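You operate a simulated robot arm through the tools that you are given. There is no shell and no other tool. Be economical: measure what you need, move in short steps, check, and stop when the job is done.

You are at the controls of a simulated two-armed robot. One attempt, no reset.

TASK
Carry the strapped carton with both arms and set it on the ends bench top. Switch the brake slider on. Fetch the fat grey cap and set it on the small black pulley. Open the lower coil drawer. Any order will do. The brake slider goes toward x +0.0, y +1.0, z +0.0 (a direction in the base frame), to its stop.

Only the result counts: the job must be done as asked and must still hold three seconds after the hand-in. Knocking over, shifting, dropping, spilling or breaking anything else fails it. Lids that push on must go on centred and level and be pressed home; caps that screw on are set level and turned clockwise until they are tight.

THE ROBOT
Two 7-joint arms with fingered hands on one trunk, on a base that drives. Base frame: it is fixed to the floor where the robot stands at the start and does not move with it; the origin is under the middle of the robot, x ahead of it, y to its left, z up; the surface under the hand at the start is at about z = 640. Units: mm, degrees, N and s.
The left shoulder is at the start at [184, 182, 866], the right one opposite. With the tool pointing down near the work surface each hand reaches from about 100 to 960 mm from the robot's upright axis, wherever it stands, measured 20 degrees to its own side. Places, roughly: brake slider [400, 500, 800]; ends bench top [600, 1000, 800]; fat grey cap (4x4x3 cm) [300, 1200, 800]; lower coil drawer [-4000, -5800, 400]; small black pulley (5x5x3 cm) [600, -700, 800]; strapped carton (33x20x15 cm) [500, 100, 700]. Payload 3.8 kg a hand.
The TCP of each hand is the grasp point between the finger pads, 30 mm short of the fingertips. In the tool frame z runs along the fingers and y along their closing line. The gripper opens to 104 mm. The gripper's body begins 35 mm behind the TCP. The gripper is a hand of 4 fingers: y runs from the thumb to the fingers, the wrist lies at [-17, -104, -178] in the tool frame, and closing takes about 1.5 s.
Orientation is told as [roll, pitch, yaw] about the base's x, y, z axes, in that order, counted from this pose: with the fingers straight down and the wrist toward the robot, the tool's x, y and z point along [0, 1, 0], [1, 0, 0] and [0, 0, -1] of the base frame.

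THE INTERFACE
- The arms move only by the tool send_rows. It takes "left_increments", "right_increments" or both (then of equal length, played together; a hand with none holds still); each is a list of rows, each an object (a shift or turn left out is 0, a gripper value left out holds the last) with "offset": the shift along the tool's x, y, z in m, a list of three; "rotation": the turn, a rotation vector about the tool's x, y, z in degrees, a list of three. In form: [{"offset": [x, y, z], "rotation": [ax, ay, az]}, ...]. A call has 1 to 12 rows; each row is the pose to reach, as a shift and turn from the pose commanded when the call began, along the tool's axes at that moment. "left_fingers" and "right_fingers" are, for a hand that has rows, the finger opening in m, from 0 to 0.104, set as the call begins (left out, the last holds). Each row takes 0.2 s and may step no farther than 50 mm and 8.6 degrees from the row before; otherwise, or with a gripper value out of range, the whole call is refused. Where a pose cannot be reached the arm comes as near as it can. A force on the tool above 40 N (or 10 N above the force at the start of the call, whichever is more), or a blocked arm, ends the call early, and 0.2 s more pass. Each finger travels about 72 mm/s and halts on what it meets, pressing with about 22 N; the grip force reading is that of the motor and also rises with nothing between the fingers. The clock runs only during rows and for 0.2 s after the last one: add rows that repeat a pose to give the fingers time. The reply holds the time, the measured pose of the TCP, the force on the tool along the base axes, the opening and the grip force, in the units named above and with some noise, with the torque about the TCP (base axes, N m) and any sound that the robot's microphone picked up, and new pictures: "show" is both (left out), scene, wrist or none (wrist: the cameras of the hands that moved).
- Cameras (640 x 400 px; columns grow to the right, rows downward): "scene" is now at [313.6, 16.4, 1068.2]; the picture's right is [0.16, -0.99, 0.00], its down [-0.26, -0.04, -0.97] and it looks along [0.95, 0.15, -0.26] (base axes); focal length 214 px, centre (320, 200). "left" rides on the left gripper at [-66, -90, -126] in its tool frame; the picture's right is [-0.78, -0.30, 0.56], its down [0.57, -0.70, 0.42] and it looks along [0.26, 0.65, 0.71] (tool axes); focal length 275 px, centre (320, 200). "right" rides on the right gripper at [66, -90, -126] in its tool frame; the picture's right is [-0.78, 0.30, -0.56], its down [-0.57, -0.70, 0.42] and it looks along [-0.26, 0.65, 0.71] (tool axes); focal length 275 px, centre (320, 200). There is no depth. A picture from a camera that has moved, and an enlarged one, comes with that camera's place and axes in the base frame and with its lens.
- move_column(by): slides the trunk up (or, below 0, down) by that many mm; the arms and the scene camera ride with it, the base frame stays. It gives what a move gives, with no picture.
- steer(legs): drives the robot by 1 to 6 legs, each [ahead, left, turn to the left] in mm, mm and degrees, along the robot's own axes; the way and the turn of a leg run together, so that a leg with both is an arc; at most 1500 mm and 180 degrees a leg. The arms and the cameras ride along, it lands a little off, and it stops where it bumps. It gives what a move gives, and a new picture of the scene camera.
- finger_targets(index, middle, ring, thumb_bend, thumb_turn, hand): sets how far each is bent, from 0 (flat) to 1 (curled in); at 0.3 the hand is open as for a grip, at 0.7 the pads meet at the TCP. One left out holds its place. A second passes; each finger stops where it meets its share of the squeeze, and holds until it gets a number again. A gripper value or a shape takes the hand back. It gives what a move gives, with no picture; readings hold the bend of each and the force on the fingers (four entries, about 0 where the hand has none), thumb and palm. thumb_turn goes from beside the hand (0) to across from the fingers (1), as for a grip.
- preshape(shape, hand): the hand has 4 fingers and takes this shape, open, in about a second: jaw (thumb against the fingers, like two jaws); tri (thumb and two fingers); tip (a fingertip pinch); poke (one finger out to press); point (the index stretched); flat (the hand flat); cup (the hand cupped); fist (a fist). The gripper value then closes the fingers along that shape, each until it touches; the sizes above hold for jaw. It gives what a move gives, with no picture.
- head_to(pan, tilt): turns the head with the scene camera to pan (to the left, within 86 degrees either way) and tilt (down, from -29 to 69), counted from straight ahead of the robot. It gives what a move gives, and a new picture of the scene camera.
- zoom(camera, box): a new picture of the part [left, top, right, bottom] of that camera's present view, enlarged. It takes no simulated time.
- finish_job(): hands the job in; it is judged then, once.

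Work in short steps. Places have to be worked out from the pictures, the camera data and where the tool is seen: move nearer, look again, correct. Check each grasp and each placing, and mend what went wrong. You have 165 turns and 260 pictures in all, those below and enlarged ones among them. Open the grippers and draw the arms clear of the work before you hand the job in, unless the task says otherwise; then end with one line.

The tools are called after ">>>" as a command line: name --argument value ..., lists and objects as JSON in quotes. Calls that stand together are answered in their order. send_rows: Moves the arms, as the interface text tells. Its arguments: {"type":"object","properties":{"left_increments":{"type":"array","items":{"type":"object","properties":{"offset":{"type":"array","items":{"type":"number"}},"rotation":{"type":"array","items":{"type":"number"}}}}},"left_fingers":{"type":"number"},"right_increments":{"type":"array","items":{"type":"object","properties":{"offset":{"type":"array","items":{"type":"number"}},"rotation":{"type":"array","items":{"type":"number"}}}}},"right_fingers":{"type":"number"},"show":{"type":"string","enum":["both","scene","wrist","none"]}},"required":[]} The other tools are called the same way: move_column (by) slides the trunk up or down; preshape (shape, hand) gives the hand a shape; finger_targets (index, middle, ring, thumb_bend, thumb_turn, hand) moves the fingers one by one; steer (legs) drives the base; head_to (pan, tilt) turns the head that bears the scene camera; zoom (camera, box) takes an enlarged picture of a part of a camera's view; finish_job () hands the job in.

At the start:

```text
time_s: 0.0
left_tool_pos: [394.1, 387.2, 1162.0]
left_ee_rot: [-0.1, 0.1, 0.0]
left_contact_force: [0.0, 0.6, -0.4]
left_ft_torque: [0.03, 0.04, 0.07]
left_grip_width: 103.7
left_grip_force: 0.0
left_shape: jaw
left_bend: [0.3, 0.3, 0.3, 0.3, 0.97]
left_finger forces: [0.0, 0.0, 0.0, 0.0, 0.1, 0.0]
right_tool_pos: [493.4, -23.2, 1132.7]
right_ee_rot: [0.1, -0.1, -0.1]
right_contact_force: [-0.4, 0.5, -1.1]
right_ft_torque: [-0.01, -0.02, -0.02]
right_grip_width: 103.6
right_grip_force: 0.0
right_shape: jaw
right_bend: [0.3, 0.3, 0.3, 0.3, 0.97]
right_finger forces: [0.1, 0.0, 0.0, 0.0, 0.0, 0.1]
trunk travel left (down, up): [-25.0, 731.0]
robot x, y, heading: [-0.2, -2.0, -0.0]
head pan, tilt: [9.2, 15.0]
```

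scene: 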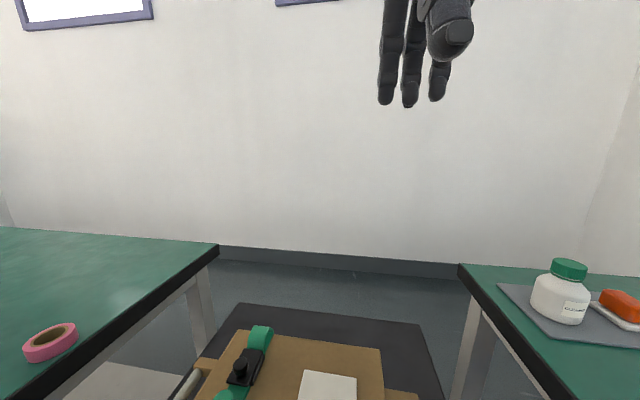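
right: 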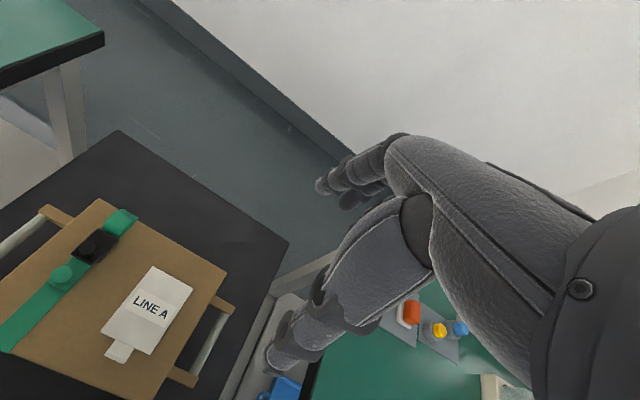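
left: 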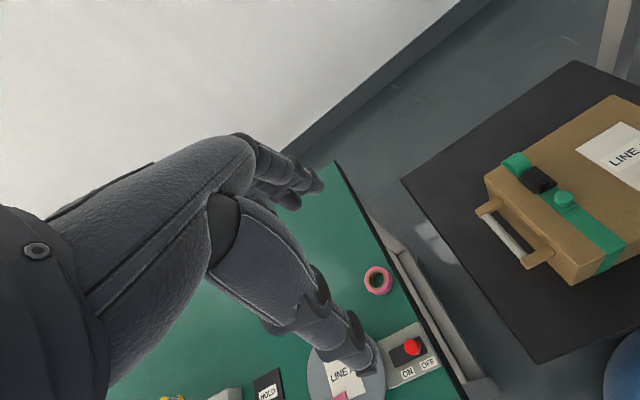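

The carton sits ahead on a dark stand, with benches to the left and right. I'll look around with the head first.

>>> head_to --pan 0 --tilt 50

>>> head_to --pan 65 --tilt 30

>>> head_to --pan -60 --tilt 30

```text
time_s: 1.0
left_tool_pos: [392.5, 386.6, 1163.4]
left_ee_rot: [0.0, -0.1, 0.0]
left_contact_force: [-0.2, -0.7, -0.4]
left_ft_torque: [0.01, 0.01, 0.01]
left_grip_width: 103.9
left_grip_force: 0.1
left_shape: jaw
left_bend: [0.3, 0.3, 0.3, 0.3, 0.97]
left_finger forces: [0.0, 0.1, 0.0, 0.0, 0.1, 0.1]
right_tool_pos: [492.6, -24.6, 1132.7]
right_ee_rot: [0.0, 0.0, 0.0]
right_contact_force: [-0.3, -0.2, 0.2]
right_ft_torque: [0.01, -0.02, -0.02]
right_grip_width: 103.7
right_grip_force: 0.0
right_shape: jaw
right_bend: [0.3, 0.3, 0.3, 0.3, 0.97]
right_finger forces: [0.0, 0.0, 0.0, 0.1, 0.0, 0.1]
trunk travel left (down, up): [-25.0, 731.0]
robot x, y, heading: [0.3, -1.5, -0.1]
head pan, tilt: [0.0, 50.0]
camera scene: at [298.4, 1.6, 1014.6], right [0.0, -1.0, 0.0], down [-0.77, 0.0, -0.64], along [0.64, 0.0, -0.77], focal length 214 px, centre (320, 200)
```

scene: 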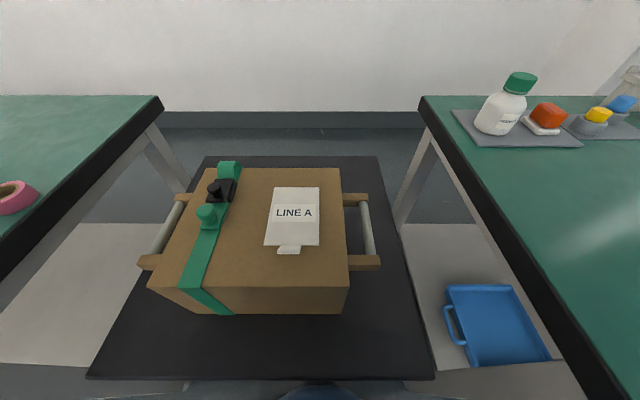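

```text
time_s: 2.4
left_tool_pos: [394.1, 387.8, 1163.4]
left_ee_rot: [0.1, 0.0, 0.0]
left_contact_force: [0.3, -0.5, 0.1]
left_ft_torque: [0.01, 0.01, 0.01]
left_grip_width: 103.5
left_grip_force: 0.0
left_shape: jaw
left_bend: [0.3, 0.3, 0.3, 0.3, 0.97]
left_finger forces: [0.0, 0.0, 0.0, 0.0, 0.0, 0.0]
right_tool_pos: [492.3, -23.7, 1132.5]
right_ee_rot: [0.0, -0.1, -0.1]
right_contact_force: [0.9, 0.6, 0.8]
right_ft_torque: [-0.02, 0.0, 0.03]
right_grip_width: 103.5
right_grip_force: 0.0
right_shape: jaw
right_bend: [0.3, 0.3, 0.3, 0.3, 0.97]
right_finger forces: [0.0, 0.1, 0.1, 0.0, 0.0, 0.0]
trunk travel left (down, up): [-25.0, 731.0]
robot x, y, heading: [0.0, -2.9, 0.1]
head pan, tilt: [65.0, 30.0]
camera scene: at [259.6, 83.5, 1044.1], right [0.91, -0.42, 0.0], down [-0.21, -0.45, -0.87], along [0.37, 0.78, -0.5], focal length 214 px, centre (320, 200)
```

scene: 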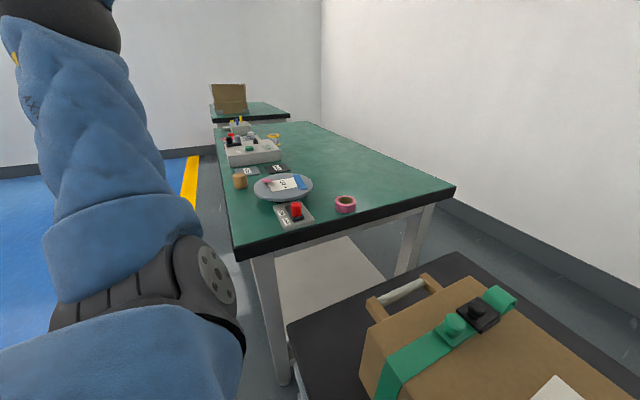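

```text
time_s: 4.4
left_tool_pos: [393.4, 387.3, 1162.1]
left_ee_rot: [0.0, 0.1, -0.1]
left_contact_force: [0.2, 0.4, -0.8]
left_ft_torque: [-0.03, 0.0, 0.02]
left_grip_width: 103.6
left_grip_force: 0.1
left_shape: jaw
left_bend: [0.3, 0.3, 0.3, 0.3, 0.97]
left_finger forces: [0.1, 0.0, 0.1, 0.1, 0.0, 0.1]
right_tool_pos: [492.8, -24.3, 1131.9]
right_ee_rot: [0.1, 0.0, 0.1]
right_contact_force: [-0.2, 0.2, 0.4]
right_ft_torque: [-0.02, -0.05, 0.05]
right_grip_width: 103.7
right_grip_force: 0.1
right_shape: jaw
right_bend: [0.3, 0.3, 0.3, 0.3, 0.97]
right_finger forces: [0.0, 0.1, 0.1, 0.0, 0.1, 0.0]
trunk travel left (down, up): [-25.0, 731.0]
robot x, y, heading: [-0.0, 1.0, 0.0]
head pan, tilt: [-60.0, 30.0]
camera scene: at [266.6, -76.7, 1044.1], right [-0.87, -0.5, 0.0], down [-0.25, 0.43, -0.87], along [0.43, -0.75, -0.5], focal length 214 px, centre (320, 200)
```

scene: 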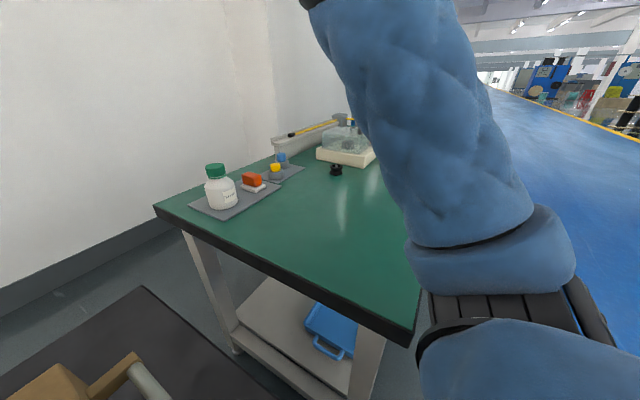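

Survey continues: I'll zoom in on the left bench and on the pulley area.

>>> zoom --camera "scene" --box '[180, 100, 400, 240]'

>>> head_to --pan 65 --tilt 30

>>> zoom --camera "scene" --box '[190, 70, 350, 170]'

>>> zoom --camera "scene" --box '[210, 130, 370, 230]'

```text
2.86 times, centred on (290, 170) of scene
camera zoom: at [266.6, -76.7, 1044.1], right [-0.87, -0.5, 0.0], down [-0.25, 0.43, -0.87], along [0.43, -0.75, -0.5], focal length 613 px, centre (406, 286)
```

zoom: 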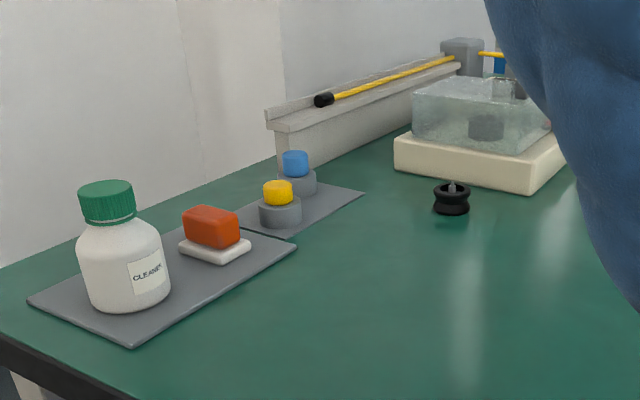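

```text
time_s: 6.5
left_tool_pos: [394.8, 386.7, 1162.4]
left_ee_rot: [-0.1, -0.1, 0.0]
left_contact_force: [-0.1, -0.2, 0.4]
left_ft_torque: [0.0, -0.04, 0.03]
left_grip_width: 103.9
left_grip_force: 0.1
left_shape: jaw
left_bend: [0.3, 0.3, 0.3, 0.3, 0.97]
left_finger forces: [0.0, 0.0, 0.0, 0.1, 0.1, 0.0]
right_tool_pos: [492.4, -24.2, 1133.2]
right_ee_rot: [0.0, 0.1, 0.1]
right_contact_force: [0.3, 0.1, -0.2]
right_ft_torque: [0.01, -0.01, -0.01]
right_grip_width: 103.8
right_grip_force: 0.3
right_shape: jaw
right_bend: [0.3, 0.3, 0.3, 0.3, 0.97]
right_finger forces: [0.0, 0.0, 0.0, 0.0, 0.0, 0.0]
trunk travel left (down, up): [-25.0, 731.0]
robot x, y, heading: [3.0, 2.0, 0.3]
head pan, tilt: [65.0, 30.0]
camera scene: at [259.6, 83.5, 1044.1], right [0.91, -0.42, 0.0], down [-0.21, -0.45, -0.87], along [0.37, 0.78, -0.5], focal length 214 px, centre (320, 200)
```

scene: 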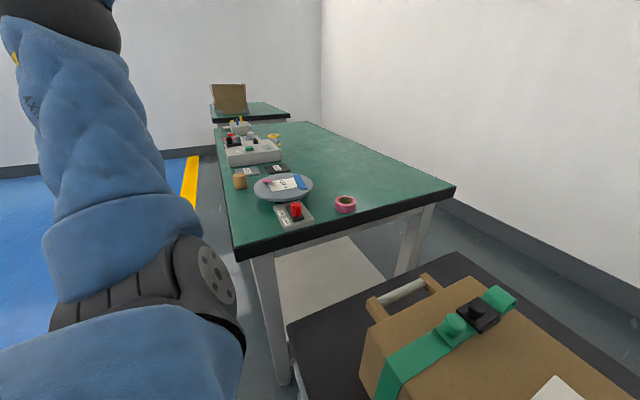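

```text
4.00 times, centred on (270, 120) of scene
camera zoom: at [259.6, 83.5, 1044.1], right [0.91, -0.42, 0.0], down [-0.21, -0.45, -0.87], along [0.37, 0.78, -0.5], focal length 858 px, centre (520, 520)
```

zoom: 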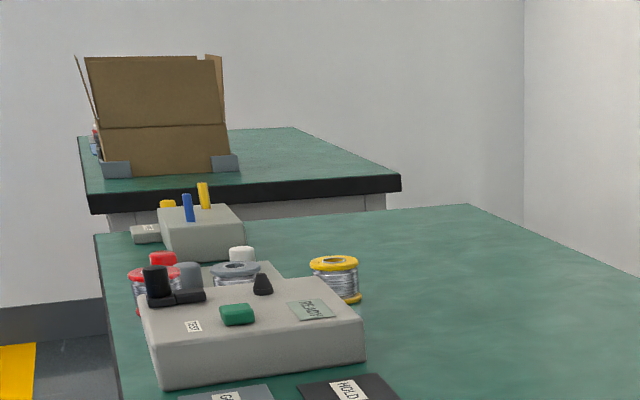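

```text
4.00 times, centred on (290, 180) of scene
camera zoom: at [259.6, 83.5, 1044.1], right [0.91, -0.42, 0.0], down [-0.21, -0.45, -0.87], along [0.37, 0.78, -0.5], focal length 858 px, centre (440, 280)
```

zoom: 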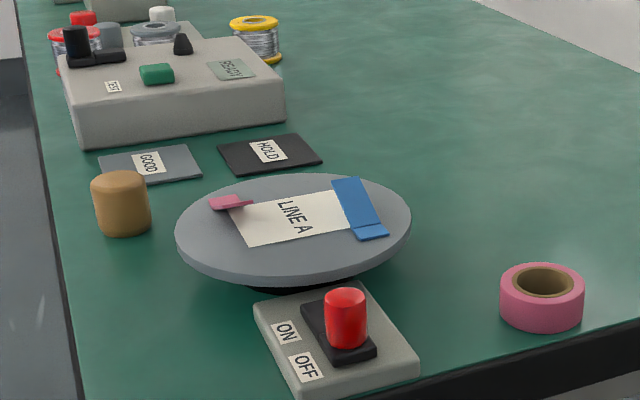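

By triangulation from the scene and left-wrist views, the slider's red knob is near (378,449,814). I'll give the left hand a poke shape and bring it closer for another look.

>>> preshape --shape "poke" --hand "left"

>>> send_rows --left_increments '[{"offset": [-0.012, -0.009, 0.045]}, {"offset": [-0.024, -0.018, 0.09]}, {"offset": [-0.036, -0.027, 0.135]}, {"offset": [-0.047, -0.036, 0.175]}, {"offset": [-0.057, -0.044, 0.212]}, {"offset": [-0.057, -0.044, 0.212]}]'

```text
time_s: 7.4
left_tool_pos: [394.2, 387.1, 1162.6]
left_ee_rot: [0.0, 0.0, 0.1]
left_contact_force: [0.1, -0.1, 0.4]
left_ft_torque: [0.01, 0.04, 0.0]
left_grip_width: 0.2
left_grip_force: 0.1
left_shape: poke
left_bend: [0.7, 0.7, 0.99, 1.0, 1.0]
left_finger forces: [0.1, 0.1, 0.1, 0.1, 0.1, 0.0]
right_tool_pos: [492.4, -23.8, 1133.4]
right_ee_rot: [0.0, 0.0, 0.0]
right_contact_force: [0.3, 0.5, 0.2]
right_ft_torque: [-0.02, 0.03, 0.0]
right_grip_width: 103.8
right_grip_force: 0.0
right_shape: jaw
right_bend: [0.3, 0.3, 0.3, 0.3, 0.97]
right_finger forces: [0.0, 0.1, 0.0, 0.0, 0.0, 0.1]
trunk travel left (down, up): [-25.0, 731.0]
robot x, y, heading: [1.0, 0.7, 0.1]
head pan, tilt: [65.0, 30.0]
```

```text
time_s: 8.8
left_tool_pos: [349.3, 329.3, 950.2]
left_ee_rot: [0.1, 0.0, 0.0]
left_contact_force: [0.8, 0.3, 0.3]
left_ft_torque: [-0.02, 0.01, 0.03]
left_grip_width: 0.0
left_grip_force: 0.1
left_shape: poke
left_bend: [0.7, 0.7, 0.99, 1.0, 1.0]
left_finger forces: [0.0, 0.0, 0.1, 0.1, 0.1, 0.0]
right_tool_pos: [492.7, -22.8, 1132.8]
right_ee_rot: [-0.1, 0.0, 0.0]
right_contact_force: [0.6, -0.2, -0.6]
right_ft_torque: [-0.03, 0.02, -0.03]
right_grip_width: 103.6
right_grip_force: 0.1
right_shape: jaw
right_bend: [0.3, 0.3, 0.3, 0.3, 0.97]
right_finger forces: [0.0, 0.0, 0.0, 0.0, 0.1, 0.0]
trunk travel left (down, up): [-25.0, 731.0]
robot x, y, heading: [0.4, -1.2, 0.3]
head pan, tilt: [65.0, 30.0]
camera scene: at [259.5, 83.6, 1044.1], right [0.91, -0.42, 0.0], down [-0.21, -0.45, -0.87], along [0.37, 0.78, -0.5], focal length 214 px, centre (320, 200)
camera left: at [257.0, 264.1, 1076.6], right [-0.3, -0.78, -0.56], down [-0.7, 0.57, -0.42], along [0.65, 0.27, -0.71], focal length 275 px, centre (320, 200)
```

scene: 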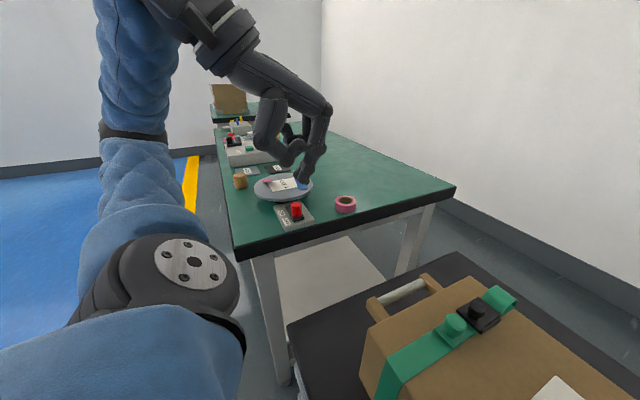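
left: 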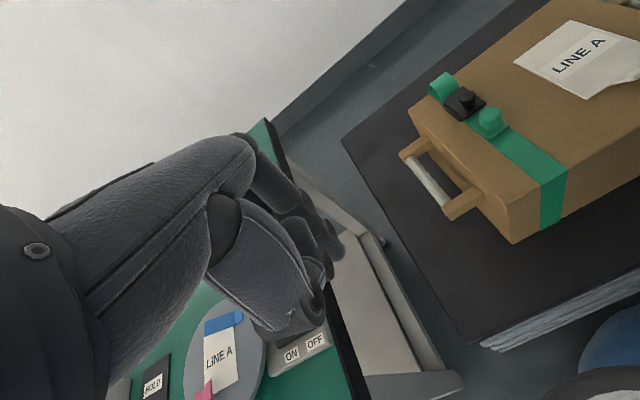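

The poking fingertip sits directly under the TCP, about 30 mm below it. I'll place it just on the near (−y) side of the knob, above the housing.

>>> send_rows --left_increments '[{"offset": [0.03, 0.015, 0.02]}, {"offset": [0.07, 0.029, 0.04]}, {"offset": [0.07, 0.029, 0.08]}, {"offset": [0.07, 0.029, 0.105]}, {"offset": [0.07, 0.029, 0.105]}]' --show "none"

>>> zoom --camera "scene" --box '[220, 140, 380, 240]'

>>> zoom --camera "left" --box '[180, 200, 420, 400]'

```text
time_s: 10.2
left_tool_pos: [429.0, 378.4, 867.3]
left_ee_rot: [6.4, -0.6, -5.8]
left_contact_force: [0.0, -0.4, -0.6]
left_ft_torque: [0.03, 0.03, 0.0]
left_grip_width: 0.0
left_grip_force: 0.0
left_shape: poke
left_bend: [0.7, 0.7, 0.99, 1.0, 1.0]
left_finger forces: [0.0, 0.0, 0.0, 0.0, 0.1, 0.0]
left hand out of reach, approached as far as the arm can: row 2, 4, 5
right_tool_pos: [508.0, -56.2, 1129.0]
right_ee_rot: [0.5, 0.2, -4.5]
right_contact_force: [0.7, -0.6, -0.8]
right_ft_torque: [0.05, 0.11, -0.02]
right_grip_width: 103.9
right_grip_force: 0.1
right_shape: jaw
right_bend: [0.3, 0.3, 0.3, 0.3, 0.97]
right_finger forces: [0.1, 0.0, 0.1, 0.1, 0.0, 0.0]
trunk travel left (down, up): [-25.0, 731.0]
robot x, y, heading: [18.3, 15.2, -4.6]
head pan, tilt: [65.0, 30.0]
stopped in row 5 (left hand): the arm was blocked; the commanded pose is now the measured one
```

```text
4.00 times, centred on (300, 190) of scene
camera zoom: at [282.7, 70.4, 1044.0], right [0.87, -0.49, 0.0], down [-0.24, -0.43, -0.87], along [0.43, 0.76, -0.49], focal length 858 px, centre (400, 240)
```

zoom: 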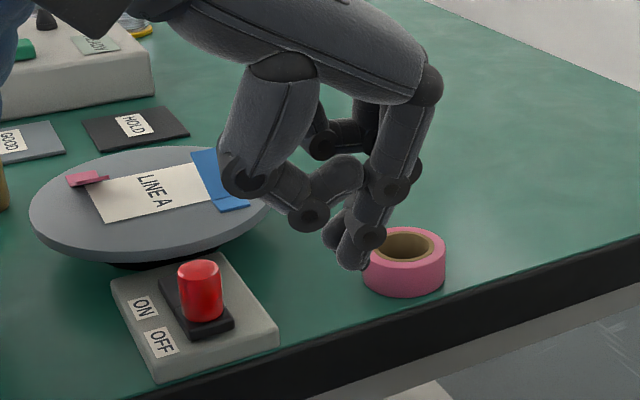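

```text
2.00 times, centred on (300, 300) of left
camera zoom: at [329.2, 308.4, 984.9], right [-0.36, -0.68, -0.64], down [-0.63, 0.68, -0.37], along [0.69, 0.28, -0.67], focal length 551 px, centre (360, 0)
```

zoom: 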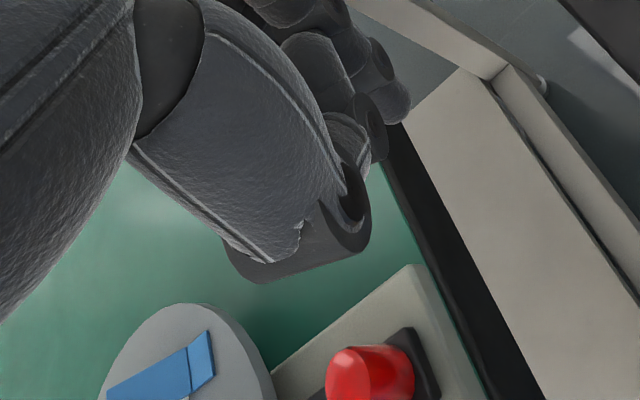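

The arm got blocked and nudged the base by about 4.6°. I'll lift straight up clear of the tape, then fix the base and raise the trunk for better arm geometry.

>>> send_rows --left_increments '[{"offset": [0, 0, -0.04]}, {"offset": [0, 0, -0.08]}, {"offset": [0, 0, -0.12]}]' --show "none"

>>> move_column --by 200

>>> steer --legs '[[-120, 0, 4.6]]'

```text
time_s: 11.0
left_tool_pos: [431.5, 380.6, 953.7]
left_ee_rot: [4.4, -2.3, -7.0]
left_contact_force: [3.4, -0.9, -3.5]
left_ft_torque: [0.0, 0.19, -0.01]
left_grip_width: 0.0
left_grip_force: 0.1
left_shape: poke
left_bend: [0.7, 0.7, 0.99, 1.0, 1.0]
left_finger forces: [0.0, 0.0, 0.0, 0.1, 0.0, 0.0]
left hand out of reach, approached as far as the arm can: row 2, 3
right_tool_pos: [507.9, -47.2, 1132.7]
right_ee_rot: [0.1, 0.1, -4.5]
right_contact_force: [-0.4, 0.0, 0.8]
right_ft_torque: [0.03, -0.07, 0.02]
right_grip_width: 103.9
right_grip_force: 0.1
right_shape: jaw
right_bend: [0.3, 0.3, 0.3, 0.3, 0.97]
right_finger forces: [0.0, 0.0, 0.0, 0.0, 0.1, 0.0]
trunk travel left (down, up): [-25.0, 731.0]
robot x, y, heading: [20.9, 15.7, -4.6]
head pan, tilt: [65.0, 30.0]
```

```text
time_s: 13.1
left_tool_pos: [426.7, 375.7, 1182.4]
left_ee_rot: [5.0, -0.7, -5.6]
left_contact_force: [0.9, -0.3, 0.0]
left_ft_torque: [-0.03, -0.02, 0.01]
left_grip_width: 0.2
left_grip_force: 0.1
left_shape: poke
left_bend: [0.7, 0.7, 0.99, 1.0, 1.0]
left_finger forces: [0.0, 0.0, 0.1, 0.0, 0.1, 0.0]
right_tool_pos: [508.4, -45.8, 1332.1]
right_ee_rot: [-0.1, 0.3, -4.5]
right_contact_force: [-0.5, -1.1, 0.8]
right_ft_torque: [-0.03, -0.02, -0.01]
right_grip_width: 104.1
right_grip_force: 0.1
right_shape: jaw
right_bend: [0.3, 0.3, 0.3, 0.3, 0.97]
right_finger forces: [0.1, 0.1, 0.0, 0.0, 0.0, 0.0]
trunk travel left (down, up): [-225.0, 531.0]
robot x, y, heading: [19.5, 16.1, -4.5]
head pan, tilt: [65.0, 30.0]
```

```text
time_s: 14.4
left_tool_pos: [272.5, 412.4, 1182.9]
left_ee_rot: [5.3, -0.7, -0.8]
left_contact_force: [0.3, -1.0, 0.7]
left_ft_torque: [0.01, -0.04, 0.01]
left_grip_width: 0.0
left_grip_force: 0.0
left_shape: poke
left_bend: [0.7, 0.7, 0.99, 1.0, 1.0]
left_finger forces: [0.0, 0.0, 0.1, 0.0, 0.0, 0.0]
right_tool_pos: [389.5, -0.3, 1332.7]
right_ee_rot: [0.0, 0.1, 0.4]
right_contact_force: [-0.2, -0.5, -0.2]
right_ft_torque: [-0.01, -0.05, 0.01]
right_grip_width: 103.8
right_grip_force: 0.0
right_shape: jaw
right_bend: [0.3, 0.3, 0.3, 0.3, 0.97]
right_finger forces: [0.0, 0.1, 0.0, 0.1, 0.0, 0.0]
trunk travel left (down, up): [-225.0, 531.0]
robot x, y, heading: [-107.2, 20.4, 0.7]
head pan, tilt: [65.0, 30.0]
camera scene: at [36.8, 104.9, 1255.9], right [0.91, -0.42, 0.0], down [-0.21, -0.46, -0.87], along [0.36, 0.79, -0.5], focal length 214 px, centre (320, 200)
```

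scene: 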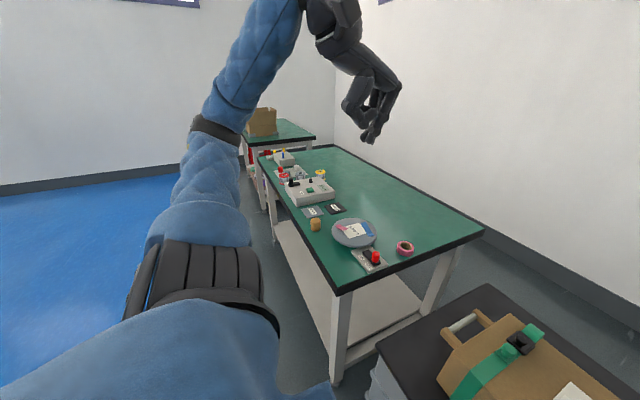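

Base is straight again, with more room. Next I level the left tool and bring it above the near side of the knob.

>>> send_rows --left_increments '[{"offset": [-0.005, 0.02, 0.02], "rotation": [0.7, -5.3, -0.8]}, {"offset": [-0.01, 0.05, 0.06], "rotation": [0.7, -5.3, -0.8]}, {"offset": [-0.015, 0.08, 0.1], "rotation": [0.7, -5.3, -0.8]}, {"offset": [-0.02, 0.106, 0.14], "rotation": [0.7, -5.3, -0.8]}, {"offset": [-0.025, 0.106, 0.185], "rotation": [0.7, -5.3, -0.8]}, {"offset": [-0.03, 0.106, 0.23], "rotation": [0.7, -5.3, -0.8]}, {"offset": [-0.033, 0.106, 0.26], "rotation": [0.7, -5.3, -0.8]}, {"offset": [-0.033, 0.106, 0.26], "rotation": [0.7, -5.3, -0.8]}]' --show "none"

>>> zoom --camera "scene" --box '[300, 180, 460, 280]'

>>> zoom --camera "left" --box '[120, 150, 520, 400]'

```text
refused: row 2 steps farther than a row can; nothing moved
```

```text
4.00 times, centred on (380, 230) of scene
camera zoom: at [36.8, 104.9, 1255.9], right [0.91, -0.42, 0.0], down [-0.21, -0.46, -0.87], along [0.36, 0.79, -0.5], focal length 858 px, centre (80, 80)
```

zoom: 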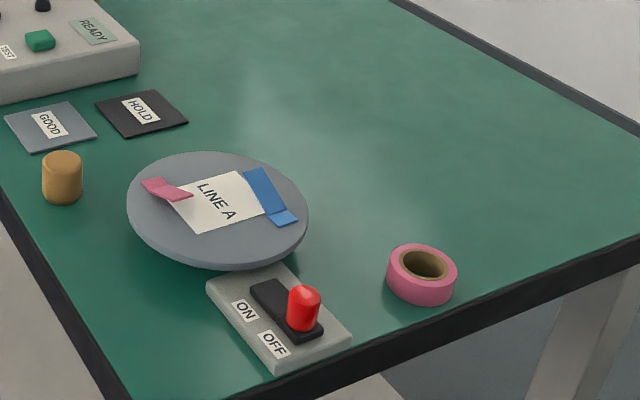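

```text
1.60 times, centred on (320, 275) of left
camera zoom: at [178.3, 337.3, 1301.7], right [-0.3, -0.72, -0.63], down [-0.69, 0.62, -0.38], along [0.66, 0.32, -0.68], focal length 440 px, centre (320, 80)
```

zoom: 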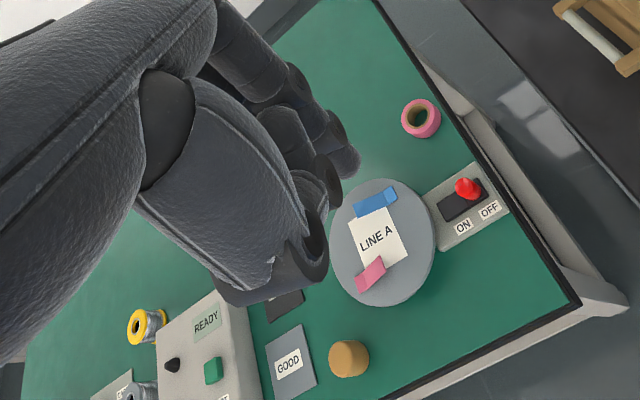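

The knob triangulates again to about (374,452,807), so I'll resend the approach with smaller steps.

>>> send_rows --left_increments '[{"offset": [-0.005, 0.02, 0.03], "rotation": [0.7, -5.3, -0.8]}, {"offset": [-0.01, 0.04, 0.07], "rotation": [0.7, -5.3, -0.8]}, {"offset": [-0.015, 0.06, 0.11], "rotation": [0.7, -5.3, -0.8]}, {"offset": [-0.02, 0.08, 0.15], "rotation": [0.7, -5.3, -0.8]}, {"offset": [-0.025, 0.102, 0.185], "rotation": [0.7, -5.3, -0.8]}, {"offset": [-0.03, 0.102, 0.23], "rotation": [0.7, -5.3, -0.8]}, {"offset": [-0.033, 0.102, 0.26], "rotation": [0.7, -5.3, -0.8]}, {"offset": [-0.033, 0.102, 0.26], "rotation": [0.7, -5.3, -0.8]}]' --show "none"

>>> zoom --camera "scene" --box '[300, 180, 460, 280]'

```text
time_s: 16.2
left_tool_pos: [377.0, 402.2, 919.7]
left_ee_rot: [-0.1, 0.1, 0.1]
left_contact_force: [-0.2, -0.6, 0.1]
left_ft_torque: [0.02, 0.03, 0.0]
left_grip_width: 0.2
left_grip_force: 0.0
left_shape: poke
left_bend: [0.7, 0.7, 0.99, 1.0, 1.0]
left_finger forces: [0.0, 0.0, 0.0, 0.0, 0.0, 0.0]
right_tool_pos: [390.6, -0.0, 1331.8]
right_ee_rot: [0.1, 0.0, 0.4]
right_contact_force: [0.3, 0.7, 0.6]
right_ft_torque: [0.02, -0.03, 0.02]
right_grip_width: 103.9
right_grip_force: 0.1
right_shape: jaw
right_bend: [0.3, 0.3, 0.3, 0.3, 0.97]
right_finger forces: [0.0, 0.0, 0.0, 0.0, 0.1, 0.0]
trunk travel left (down, up): [-225.0, 531.0]
robot x, y, heading: [-102.7, 22.4, 0.4]
head pan, tilt: [65.0, 30.0]
```

```text
4.00 times, centred on (380, 230) of scene
camera zoom: at [38.4, 104.8, 1255.7], right [0.91, -0.42, 0.0], down [-0.21, -0.45, -0.87], along [0.36, 0.79, -0.5], focal length 858 px, centre (80, 80)
```

zoom: 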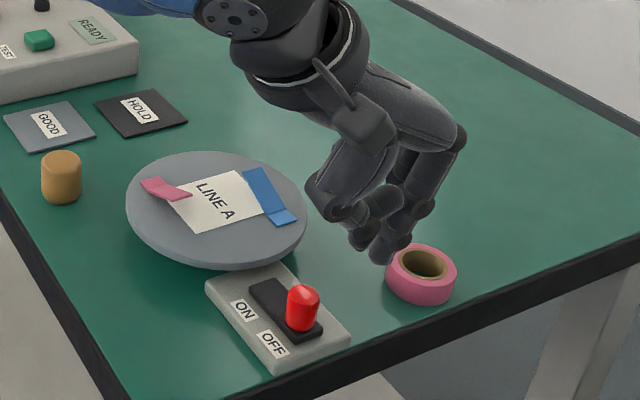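

The tip is about 34 mm below the TCP, at (378,402). I'll descend to knob height.

>>> send_rows --left_increments '[{"offset": [0.0, -0.002, 0.04]}, {"offset": [0.0, -0.003, 0.07]}, {"offset": [0.0, -0.003, 0.09]}, {"offset": [0.0, -0.003, 0.09]}]' --show "none"

>>> zoom --camera "scene" --box '[300, 180, 460, 280]'

```text
time_s: 17.2
left_tool_pos: [376.4, 400.3, 830.1]
left_ee_rot: [-0.1, 0.1, 0.0]
left_contact_force: [0.5, 0.0, 1.0]
left_ft_torque: [0.0, 0.04, -0.01]
left_grip_width: 0.0
left_grip_force: 0.1
left_shape: poke
left_bend: [0.7, 0.7, 0.99, 1.0, 1.0]
left_finger forces: [0.0, 0.1, 0.0, 0.1, 0.0, 0.0]
right_tool_pos: [390.3, -0.4, 1332.9]
right_ee_rot: [0.1, 0.1, 0.4]
right_contact_force: [0.3, -0.2, 0.1]
right_ft_torque: [0.0, 0.0, -0.01]
right_grip_width: 103.7
right_grip_force: 0.0
right_shape: jaw
right_bend: [0.3, 0.3, 0.3, 0.3, 0.97]
right_finger forces: [0.0, 0.0, 0.0, 0.0, 0.0, 0.0]
trunk travel left (down, up): [-225.0, 531.0]
robot x, y, heading: [-103.1, 19.2, 0.3]
head pan, tilt: [65.0, 30.0]
```

```text
4.00 times, centred on (380, 230) of scene
camera zoom: at [38.4, 104.7, 1255.7], right [0.91, -0.42, 0.0], down [-0.21, -0.45, -0.87], along [0.36, 0.79, -0.5], focal length 858 px, centre (80, 80)
```

zoom: 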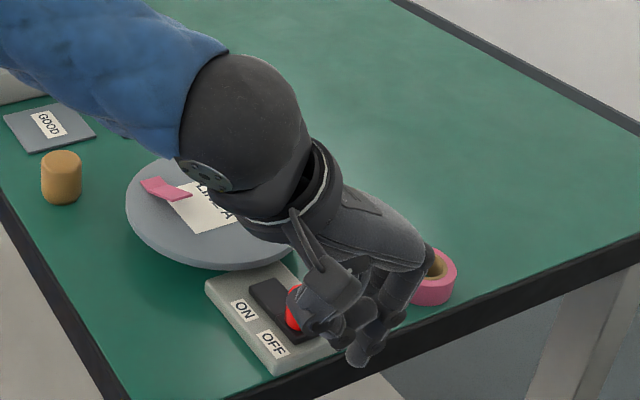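

The finger is beside the knob. I'll push along +y in small steps and check the force.

>>> send_rows --left_increments '[{"offset": [0.01, 0, 0]}, {"offset": [0.02, 0, 0]}, {"offset": [0.03, 0, 0]}, {"offset": [0.04, 0, 0]}]' --show "none"

>>> zoom --camera "scene" --box '[300, 180, 460, 280]'

>>> zoom --camera "left" --box '[120, 150, 520, 400]'

```text
time_s: 18.2
left_tool_pos: [375.2, 442.4, 829.9]
left_ee_rot: [-0.2, 0.0, 0.1]
left_contact_force: [0.0, 0.0, -0.7]
left_ft_torque: [0.05, 0.0, 0.0]
left_grip_width: 0.1
left_grip_force: 0.0
left_shape: poke
left_bend: [0.7, 0.7, 0.99, 1.0, 1.0]
left_finger forces: [0.0, 0.1, 0.0, 0.0, 0.0, 0.0]
right_tool_pos: [390.0, -0.7, 1332.4]
right_ee_rot: [0.0, 0.2, 0.4]
right_contact_force: [0.7, 0.1, 0.3]
right_ft_torque: [0.01, 0.02, 0.0]
right_grip_width: 103.9
right_grip_force: 0.0
right_shape: jaw
right_bend: [0.3, 0.3, 0.3, 0.3, 0.97]
right_finger forces: [0.0, 0.0, 0.1, 0.0, 0.0, 0.0]
trunk travel left (down, up): [-225.0, 531.0]
robot x, y, heading: [-105.5, 19.8, 0.5]
head pan, tilt: [65.0, 30.0]
```

```text
4.00 times, centred on (380, 230) of scene
camera zoom: at [38.5, 104.6, 1255.7], right [0.91, -0.42, 0.0], down [-0.21, -0.45, -0.87], along [0.36, 0.79, -0.5], focal length 858 px, centre (80, 80)
```

zoom: 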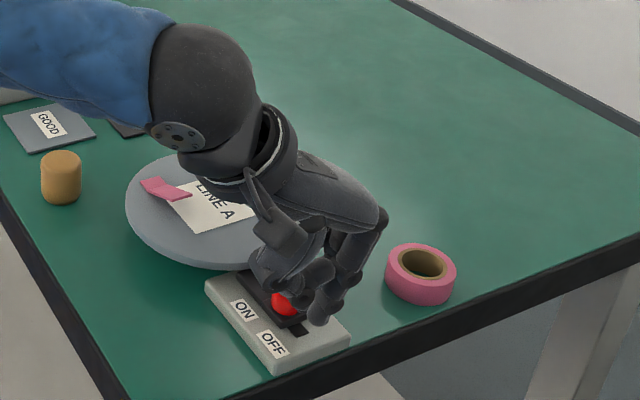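

```text
1.60 times, centred on (320, 275) of left
camera zoom: at [284.1, 376.1, 957.0], right [-0.3, -0.78, -0.56], down [-0.7, 0.57, -0.42], along [0.65, 0.26, -0.72], focal length 440 px, centre (320, 80)
```

zoom: 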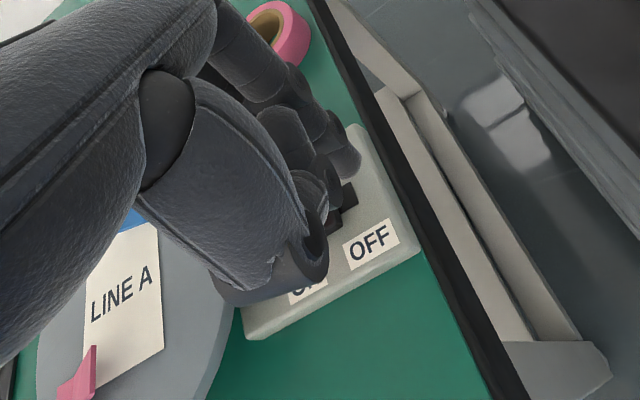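

The knob is moving. I'll keep pushing until it hits the stop.

>>> send_rows --left_increments '[{"offset": [0.008, 0, 0]}, {"offset": [0.014, 0, 0]}, {"offset": [0.02, 0, 0]}, {"offset": [0.026, 0, 0]}, {"offset": [0.032, 0, 0]}]' --show "none"

>>> zoom --camera "scene" --box '[300, 180, 460, 280]'

```text
time_s: 19.2
left_tool_pos: [374.9, 454.7, 833.6]
left_ee_rot: [-1.6, -0.1, -0.8]
left_contact_force: [0.0, -12.9, 4.6]
left_ft_torque: [-0.23, 0.01, -0.06]
left_grip_width: 0.0
left_grip_force: 0.0
left_shape: poke
left_bend: [0.7, 0.7, 0.99, 1.0, 1.0]
left_finger forces: [0.1, 13.0, 0.0, 0.0, 0.0, 0.0]
right_tool_pos: [390.4, -1.2, 1333.2]
right_ee_rot: [-0.1, 0.1, 0.2]
right_contact_force: [-0.2, -1.0, -0.7]
right_ft_torque: [-0.04, -0.03, -0.01]
right_grip_width: 103.6
right_grip_force: 0.1
right_shape: jaw
right_bend: [0.3, 0.3, 0.3, 0.3, 0.97]
right_finger forces: [0.1, 0.0, 0.1, 0.0, 0.0, 0.0]
trunk travel left (down, up): [-225.0, 531.0]
robot x, y, heading: [-105.4, 19.1, 0.2]
head pan, tilt: [65.0, 30.0]
stopped in row 4 (left hand): the force on the tool passed its limit at 43 N (the readings are from after the stop); the commanded pose is now the measured one
```

```text
4.00 times, centred on (380, 230) of scene
camera zoom: at [38.2, 104.1, 1255.9], right [0.91, -0.42, 0.0], down [-0.21, -0.45, -0.87], along [0.36, 0.79, -0.5], focal length 858 px, centre (80, 80)
```

zoom: 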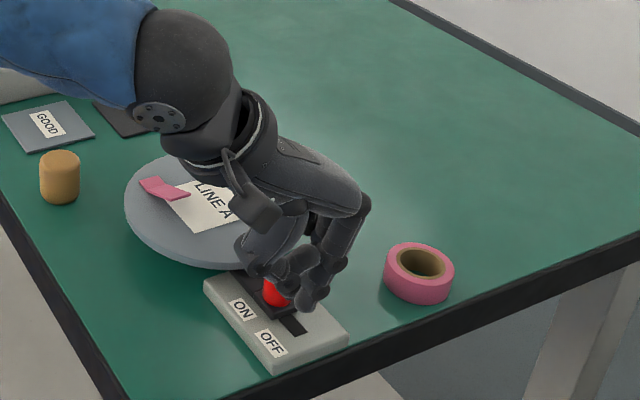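

Force spiked to 43 N, consistent with the stop. I'll back off along −y, lift, and check.

>>> send_rows --left_increments '[{"offset": [-0.03, 0, -0.005]}, {"offset": [-0.05, 0, -0.04]}, {"offset": [-0.06, 0, -0.09]}, {"offset": [-0.06, -0.03, -0.13]}, {"offset": [-0.06, -0.06, -0.17]}, {"offset": [-0.06, -0.08, -0.21]}]' --show "none"

>>> zoom --camera "scene" --box '[320, 200, 420, 270]'

>>> zoom --camera "left" --box '[200, 150, 500, 400]'

```text
refused: row 3 steps farther than a row can; nothing moved
```

```text
5.71 times, centred on (370, 235) of scene
camera zoom: at [38.2, 104.1, 1255.9], right [0.91, -0.42, 0.0], down [-0.21, -0.45, -0.87], along [0.36, 0.79, -0.5], focal length 1226 px, centre (34, 0)
```

zoom: 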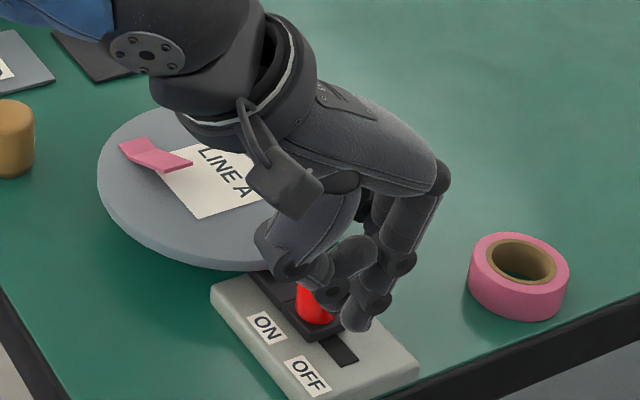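

```text
1.60 times, centred on (350, 275) of left
camera zoom: at [281.4, 393.2, 960.4], right [-0.31, -0.79, -0.53], down [-0.69, 0.57, -0.44], along [0.65, 0.23, -0.72], focal length 440 px, centre (272, 80)
```

zoom: 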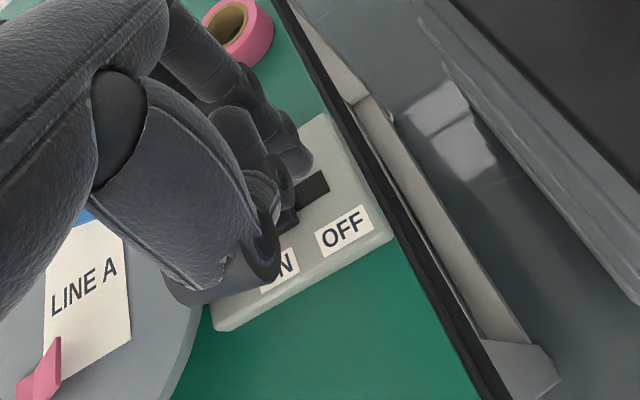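

Same retreat with smaller steps.

>>> send_rows --left_increments '[{"offset": [-0.03, 0, -0.005]}, {"offset": [-0.05, 0, -0.03]}, {"offset": [-0.055, 0, -0.075]}, {"offset": [-0.06, -0.02, -0.11]}, {"offset": [-0.06, -0.05, -0.145]}, {"offset": [-0.06, -0.08, -0.18]}]' --show "none"

>>> zoom --camera "scene" --box '[320, 200, 420, 270]'

>>> zoom --camera "left" --box '[200, 150, 500, 400]'

```text
time_s: 20.6
left_tool_pos: [294.3, 403.3, 1014.8]
left_ee_rot: [-1.2, 0.2, -0.6]
left_contact_force: [-1.0, 0.5, -0.9]
left_ft_torque: [0.04, -0.02, 0.0]
left_grip_width: 0.0
left_grip_force: 0.0
left_shape: poke
left_bend: [0.7, 0.7, 0.99, 1.0, 1.0]
left_finger forces: [0.1, 0.0, 0.1, 0.0, 0.1, 0.1]
right_tool_pos: [388.8, -2.7, 1333.1]
right_ee_rot: [0.0, 0.1, 0.2]
right_contact_force: [-0.6, -0.6, 0.1]
right_ft_torque: [0.0, 0.02, -0.04]
right_grip_width: 103.8
right_grip_force: 0.1
right_shape: jaw
right_bend: [0.3, 0.3, 0.3, 0.3, 0.97]
right_finger forces: [0.0, 0.0, 0.0, 0.0, 0.0, 0.1]
trunk travel left (down, up): [-225.0, 531.0]
robot x, y, heading: [-105.1, 20.6, 0.2]
head pan, tilt: [65.0, 30.0]
```

```text
5.71 times, centred on (370, 235) of scene
camera zoom: at [37.5, 103.5, 1255.9], right [0.91, -0.42, 0.0], down [-0.21, -0.45, -0.87], along [0.36, 0.79, -0.5], focal length 1226 px, centre (34, 0)
```

zoom: 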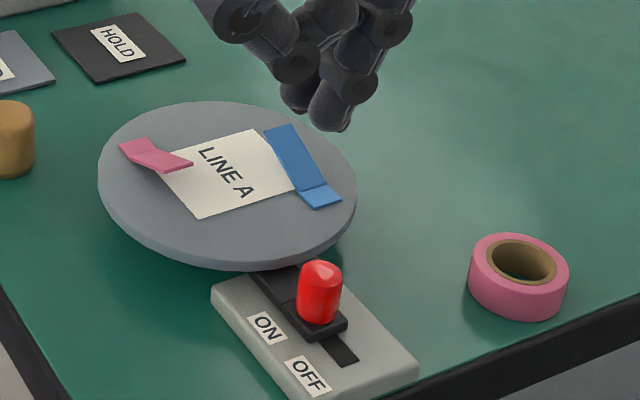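

```text
1.60 times, centred on (350, 275) of left
camera zoom: at [201.9, 341.3, 1142.1], right [-0.3, -0.79, -0.54], down [-0.7, 0.57, -0.44], along [0.65, 0.24, -0.72], focal length 440 px, centre (272, 80)
```

zoom: 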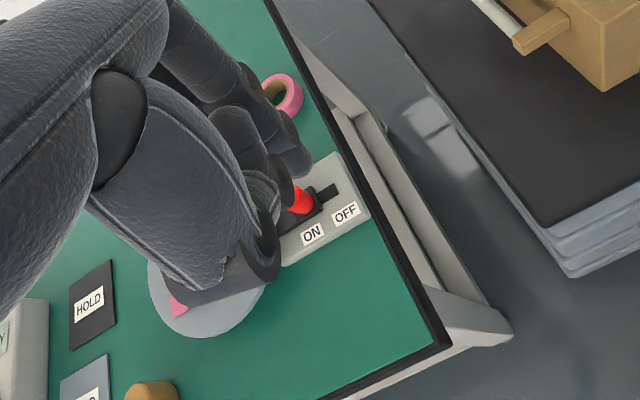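

The knob moved about 20 mm, but I need to know whether it's at its stop. I'll pull the hand clear and zoom tight.

>>> send_rows --left_increments '[{"offset": [-0.02, -0.03, -0.03]}, {"offset": [-0.04, -0.06, -0.06]}, {"offset": [-0.06, -0.09, -0.08]}, {"offset": [-0.08, -0.12, -0.1]}]' --show "none"

>>> zoom --camera "scene" --box '[345, 235, 395, 270]'

>>> zoom --camera "left" --box '[250, 200, 450, 350]'

```text
time_s: 21.6
left_tool_pos: [172.0, 324.1, 1117.7]
left_ee_rot: [-1.2, 0.1, -0.7]
left_contact_force: [-0.8, -0.8, 0.8]
left_ft_torque: [0.01, -0.03, 0.02]
left_grip_width: 0.0
left_grip_force: 0.0
left_shape: poke
left_bend: [0.7, 0.7, 0.99, 1.0, 1.0]
left_finger forces: [0.1, 0.0, 0.1, 0.1, 0.0, 0.1]
right_tool_pos: [388.2, -3.3, 1332.3]
right_ee_rot: [0.0, 0.1, 0.3]
right_contact_force: [0.3, -0.3, -0.6]
right_ft_torque: [0.01, 0.01, -0.02]
right_grip_width: 103.6
right_grip_force: 0.0
right_shape: jaw
right_bend: [0.3, 0.3, 0.3, 0.3, 0.97]
right_finger forces: [0.1, 0.0, 0.0, 0.0, 0.1, 0.0]
trunk travel left (down, up): [-225.0, 531.0]
robot x, y, heading: [-102.0, 17.7, 0.2]
head pan, tilt: [65.0, 30.0]
```

```text
11.43 times, centred on (370, 252) of scene
camera zoom: at [37.9, 103.4, 1255.9], right [0.91, -0.42, 0.0], down [-0.21, -0.45, -0.87], along [0.36, 0.79, -0.5], focal length 2451 px, centre (-251, -400)
```

zoom: 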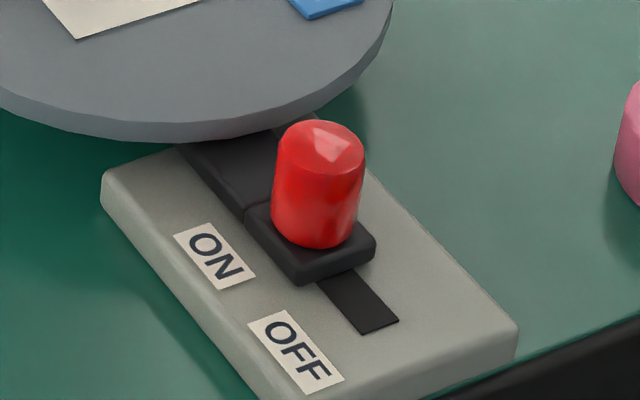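

```text
2.67 times, centred on (350, 275) of left
camera zoom: at [80.2, 261.5, 1245.1], right [-0.31, -0.78, -0.54], down [-0.7, 0.57, -0.43], along [0.65, 0.24, -0.72], focal length 734 px, centre (240, 0)
```

zoom: 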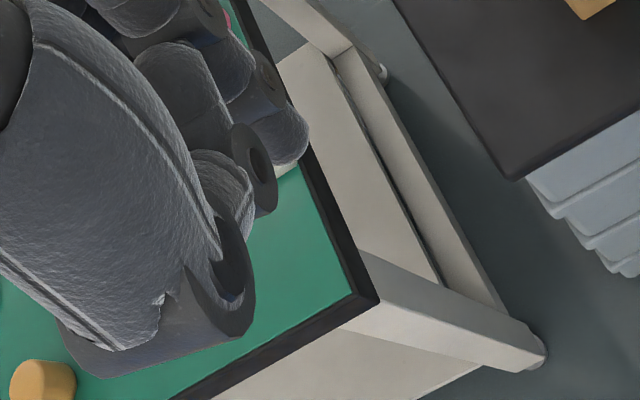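

The slider moved, but I can't confirm the end of travel by eye. I'll do one more push for certainty.

>>> send_rows --left_increments '[{"offset": [0.01, 0.03, 0.02], "rotation": [0, 1.2, -0.7]}, {"offset": [0.02, 0.06, 0.05], "rotation": [0, 1.2, -0.7]}, {"offset": [0.035, 0.095, 0.08], "rotation": [0, 1.2, -0.7]}, {"offset": [0.05, 0.13, 0.11], "rotation": [0, 1.2, -0.7]}, {"offset": [0.07, 0.165, 0.14], "rotation": [0, 1.2, -0.7]}, {"offset": [0.085, 0.2, 0.17], "rotation": [0, 1.2, -0.7]}, {"offset": [0.092, 0.2, 0.21], "rotation": [0, 1.2, -0.7]}, {"offset": [0.092, 0.2, 0.25], "rotation": [0, 1.2, -0.7]}, {"offset": [0.092, 0.2, 0.282], "rotation": [0, 1.2, -0.7]}, {"offset": [0.092, 0.2, 0.282], "rotation": [0, 1.2, -0.7]}]' --show "none"

>>> zoom --camera "scene" --box '[320, 200, 420, 270]'

```text
refused: row 5 steps farther than a row can; nothing moved
```

```text
5.71 times, centred on (370, 235) of scene
camera zoom: at [37.9, 103.4, 1255.9], right [0.91, -0.42, 0.0], down [-0.21, -0.45, -0.87], along [0.36, 0.79, -0.5], focal length 1226 px, centre (34, 0)
```

zoom: 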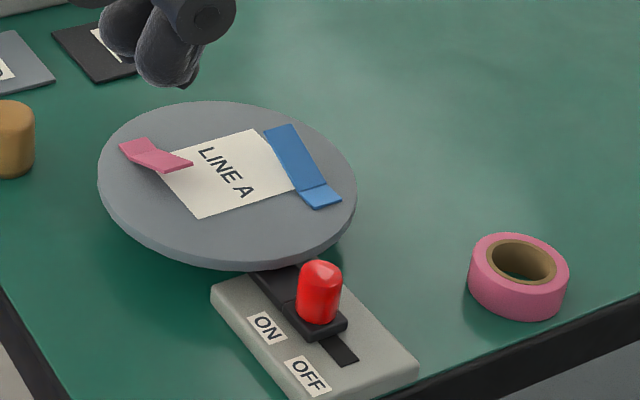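

Resending with steps under 45 mm.

>>> send_rows --left_increments '[{"offset": [0.01, 0.025, 0.02], "rotation": [0, 1.2, -0.7]}, {"offset": [0.02, 0.053, 0.045], "rotation": [0, 1.2, -0.7]}, {"offset": [0.035, 0.08, 0.07], "rotation": [0, 1.2, -0.7]}, {"offset": [0.05, 0.11, 0.095], "rotation": [0, 1.2, -0.7]}, {"offset": [0.065, 0.14, 0.12], "rotation": [0, 1.2, -0.7]}, {"offset": [0.08, 0.17, 0.145], "rotation": [0, 1.2, -0.7]}, {"offset": [0.09, 0.2, 0.17], "rotation": [0, 1.2, -0.7]}, {"offset": [0.09, 0.2, 0.21], "rotation": [0, 1.2, -0.7]}, {"offset": [0.09, 0.2, 0.25], "rotation": [0, 1.2, -0.7]}, {"offset": [0.09, 0.2, 0.282], "rotation": [0, 1.2, -0.7]}, {"offset": [0.09, 0.2, 0.282], "rotation": [0, 1.2, -0.7]}]' --show "none"

>>> zoom --camera "scene" --box '[320, 200, 420, 270]'

```text
time_s: 24.0
left_tool_pos: [374.2, 406.1, 832.4]
left_ee_rot: [-0.2, 0.0, 0.2]
left_contact_force: [-1.1, -0.1, 0.3]
left_ft_torque: [-0.01, 0.01, -0.01]
left_grip_width: 0.0
left_grip_force: 0.2
left_shape: poke
left_bend: [0.7, 0.7, 0.99, 1.0, 1.0]
left_finger forces: [0.0, 0.0, 0.1, 0.0, 0.0, 0.1]
left hand out of reach, approached as far as the arm can: row 1, 2, 3
right_tool_pos: [389.8, -0.9, 1333.5]
right_ee_rot: [0.0, 0.0, 0.3]
right_contact_force: [-0.5, 0.2, -0.1]
right_ft_torque: [-0.01, -0.01, 0.0]
right_grip_width: 103.6
right_grip_force: 0.0
right_shape: jaw
right_bend: [0.3, 0.3, 0.3, 0.3, 0.97]
right_finger forces: [0.0, 0.0, 0.1, 0.0, 0.0, 0.0]
trunk travel left (down, up): [-225.0, 531.0]
robot x, y, heading: [-102.1, 17.3, 0.3]
head pan, tilt: [65.0, 30.0]
```

```text
5.71 times, centred on (370, 235) of scene
camera zoom: at [38.5, 104.0, 1255.7], right [0.91, -0.42, 0.0], down [-0.21, -0.45, -0.87], along [0.36, 0.79, -0.5], focal length 1226 px, centre (34, 0)
```

zoom: 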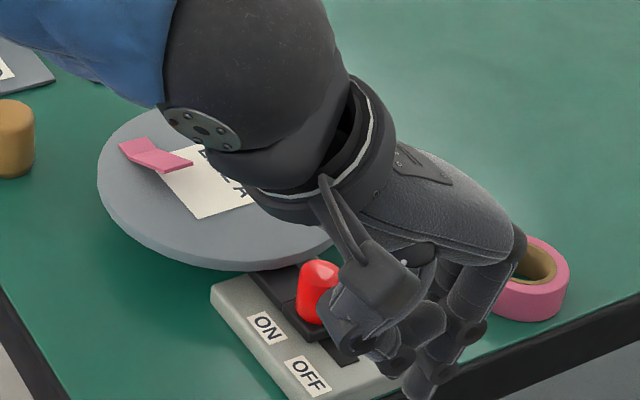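

The hand is in position again, so I push toward the stop.

>>> send_rows --left_increments '[{"offset": [0.02, 0, 0.0]}, {"offset": [0.035, 0, 0.0]}, {"offset": [0.043, 0, 0]}, {"offset": [0.05, 0, 0]}, {"offset": [0.056, 0, 0]}, {"offset": [0.062, 0, 0]}, {"offset": [0.068, 0, 0]}, {"offset": [0.074, 0, 0]}, {"offset": [0.08, 0, 0]}]' --show "none"

>>> zoom --camera "scene" --box '[320, 200, 420, 270]'

```text
time_s: 25.3
left_tool_pos: [372.6, 453.6, 832.3]
left_ee_rot: [-1.7, -0.3, -0.8]
left_contact_force: [-1.1, -12.6, 4.2]
left_ft_torque: [-0.18, -0.02, -0.06]
left_grip_width: 0.0
left_grip_force: 0.1
left_shape: poke
left_bend: [0.7, 0.7, 0.99, 1.0, 1.0]
left_finger forces: [0.1, 13.2, 0.0, 0.1, 0.0, 0.0]
right_tool_pos: [388.5, -2.4, 1332.1]
right_ee_rot: [-0.1, 0.1, 0.2]
right_contact_force: [-0.5, 0.3, -0.1]
right_ft_torque: [-0.04, -0.01, -0.02]
right_grip_width: 103.8
right_grip_force: 0.1
right_shape: jaw
right_bend: [0.3, 0.3, 0.3, 0.3, 0.97]
right_finger forces: [0.0, 0.0, 0.0, 0.0, 0.0, 0.1]
trunk travel left (down, up): [-225.0, 531.0]
robot x, y, heading: [-101.5, 21.8, -0.0]
head pan, tilt: [65.0, 30.0]
stopped in row 6 (left hand): the force on the tool passed its limit at 43 N (the readings are from after the stop); the commanded pose is now the measured one
```

```text
5.71 times, centred on (370, 235) of scene
camera zoom: at [38.3, 103.5, 1255.8], right [0.91, -0.42, 0.0], down [-0.21, -0.45, -0.87], along [0.36, 0.79, -0.5], focal length 1226 px, centre (34, 0)
```

zoom: 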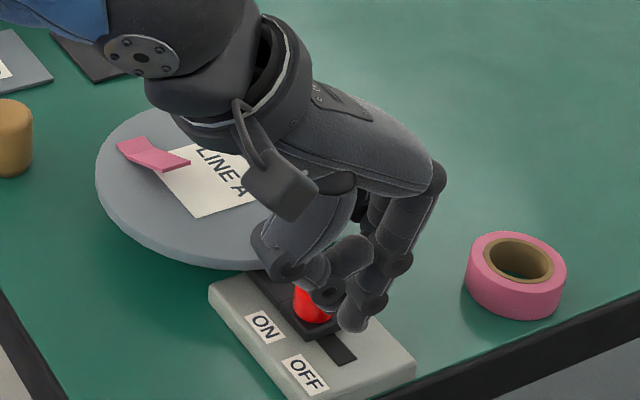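

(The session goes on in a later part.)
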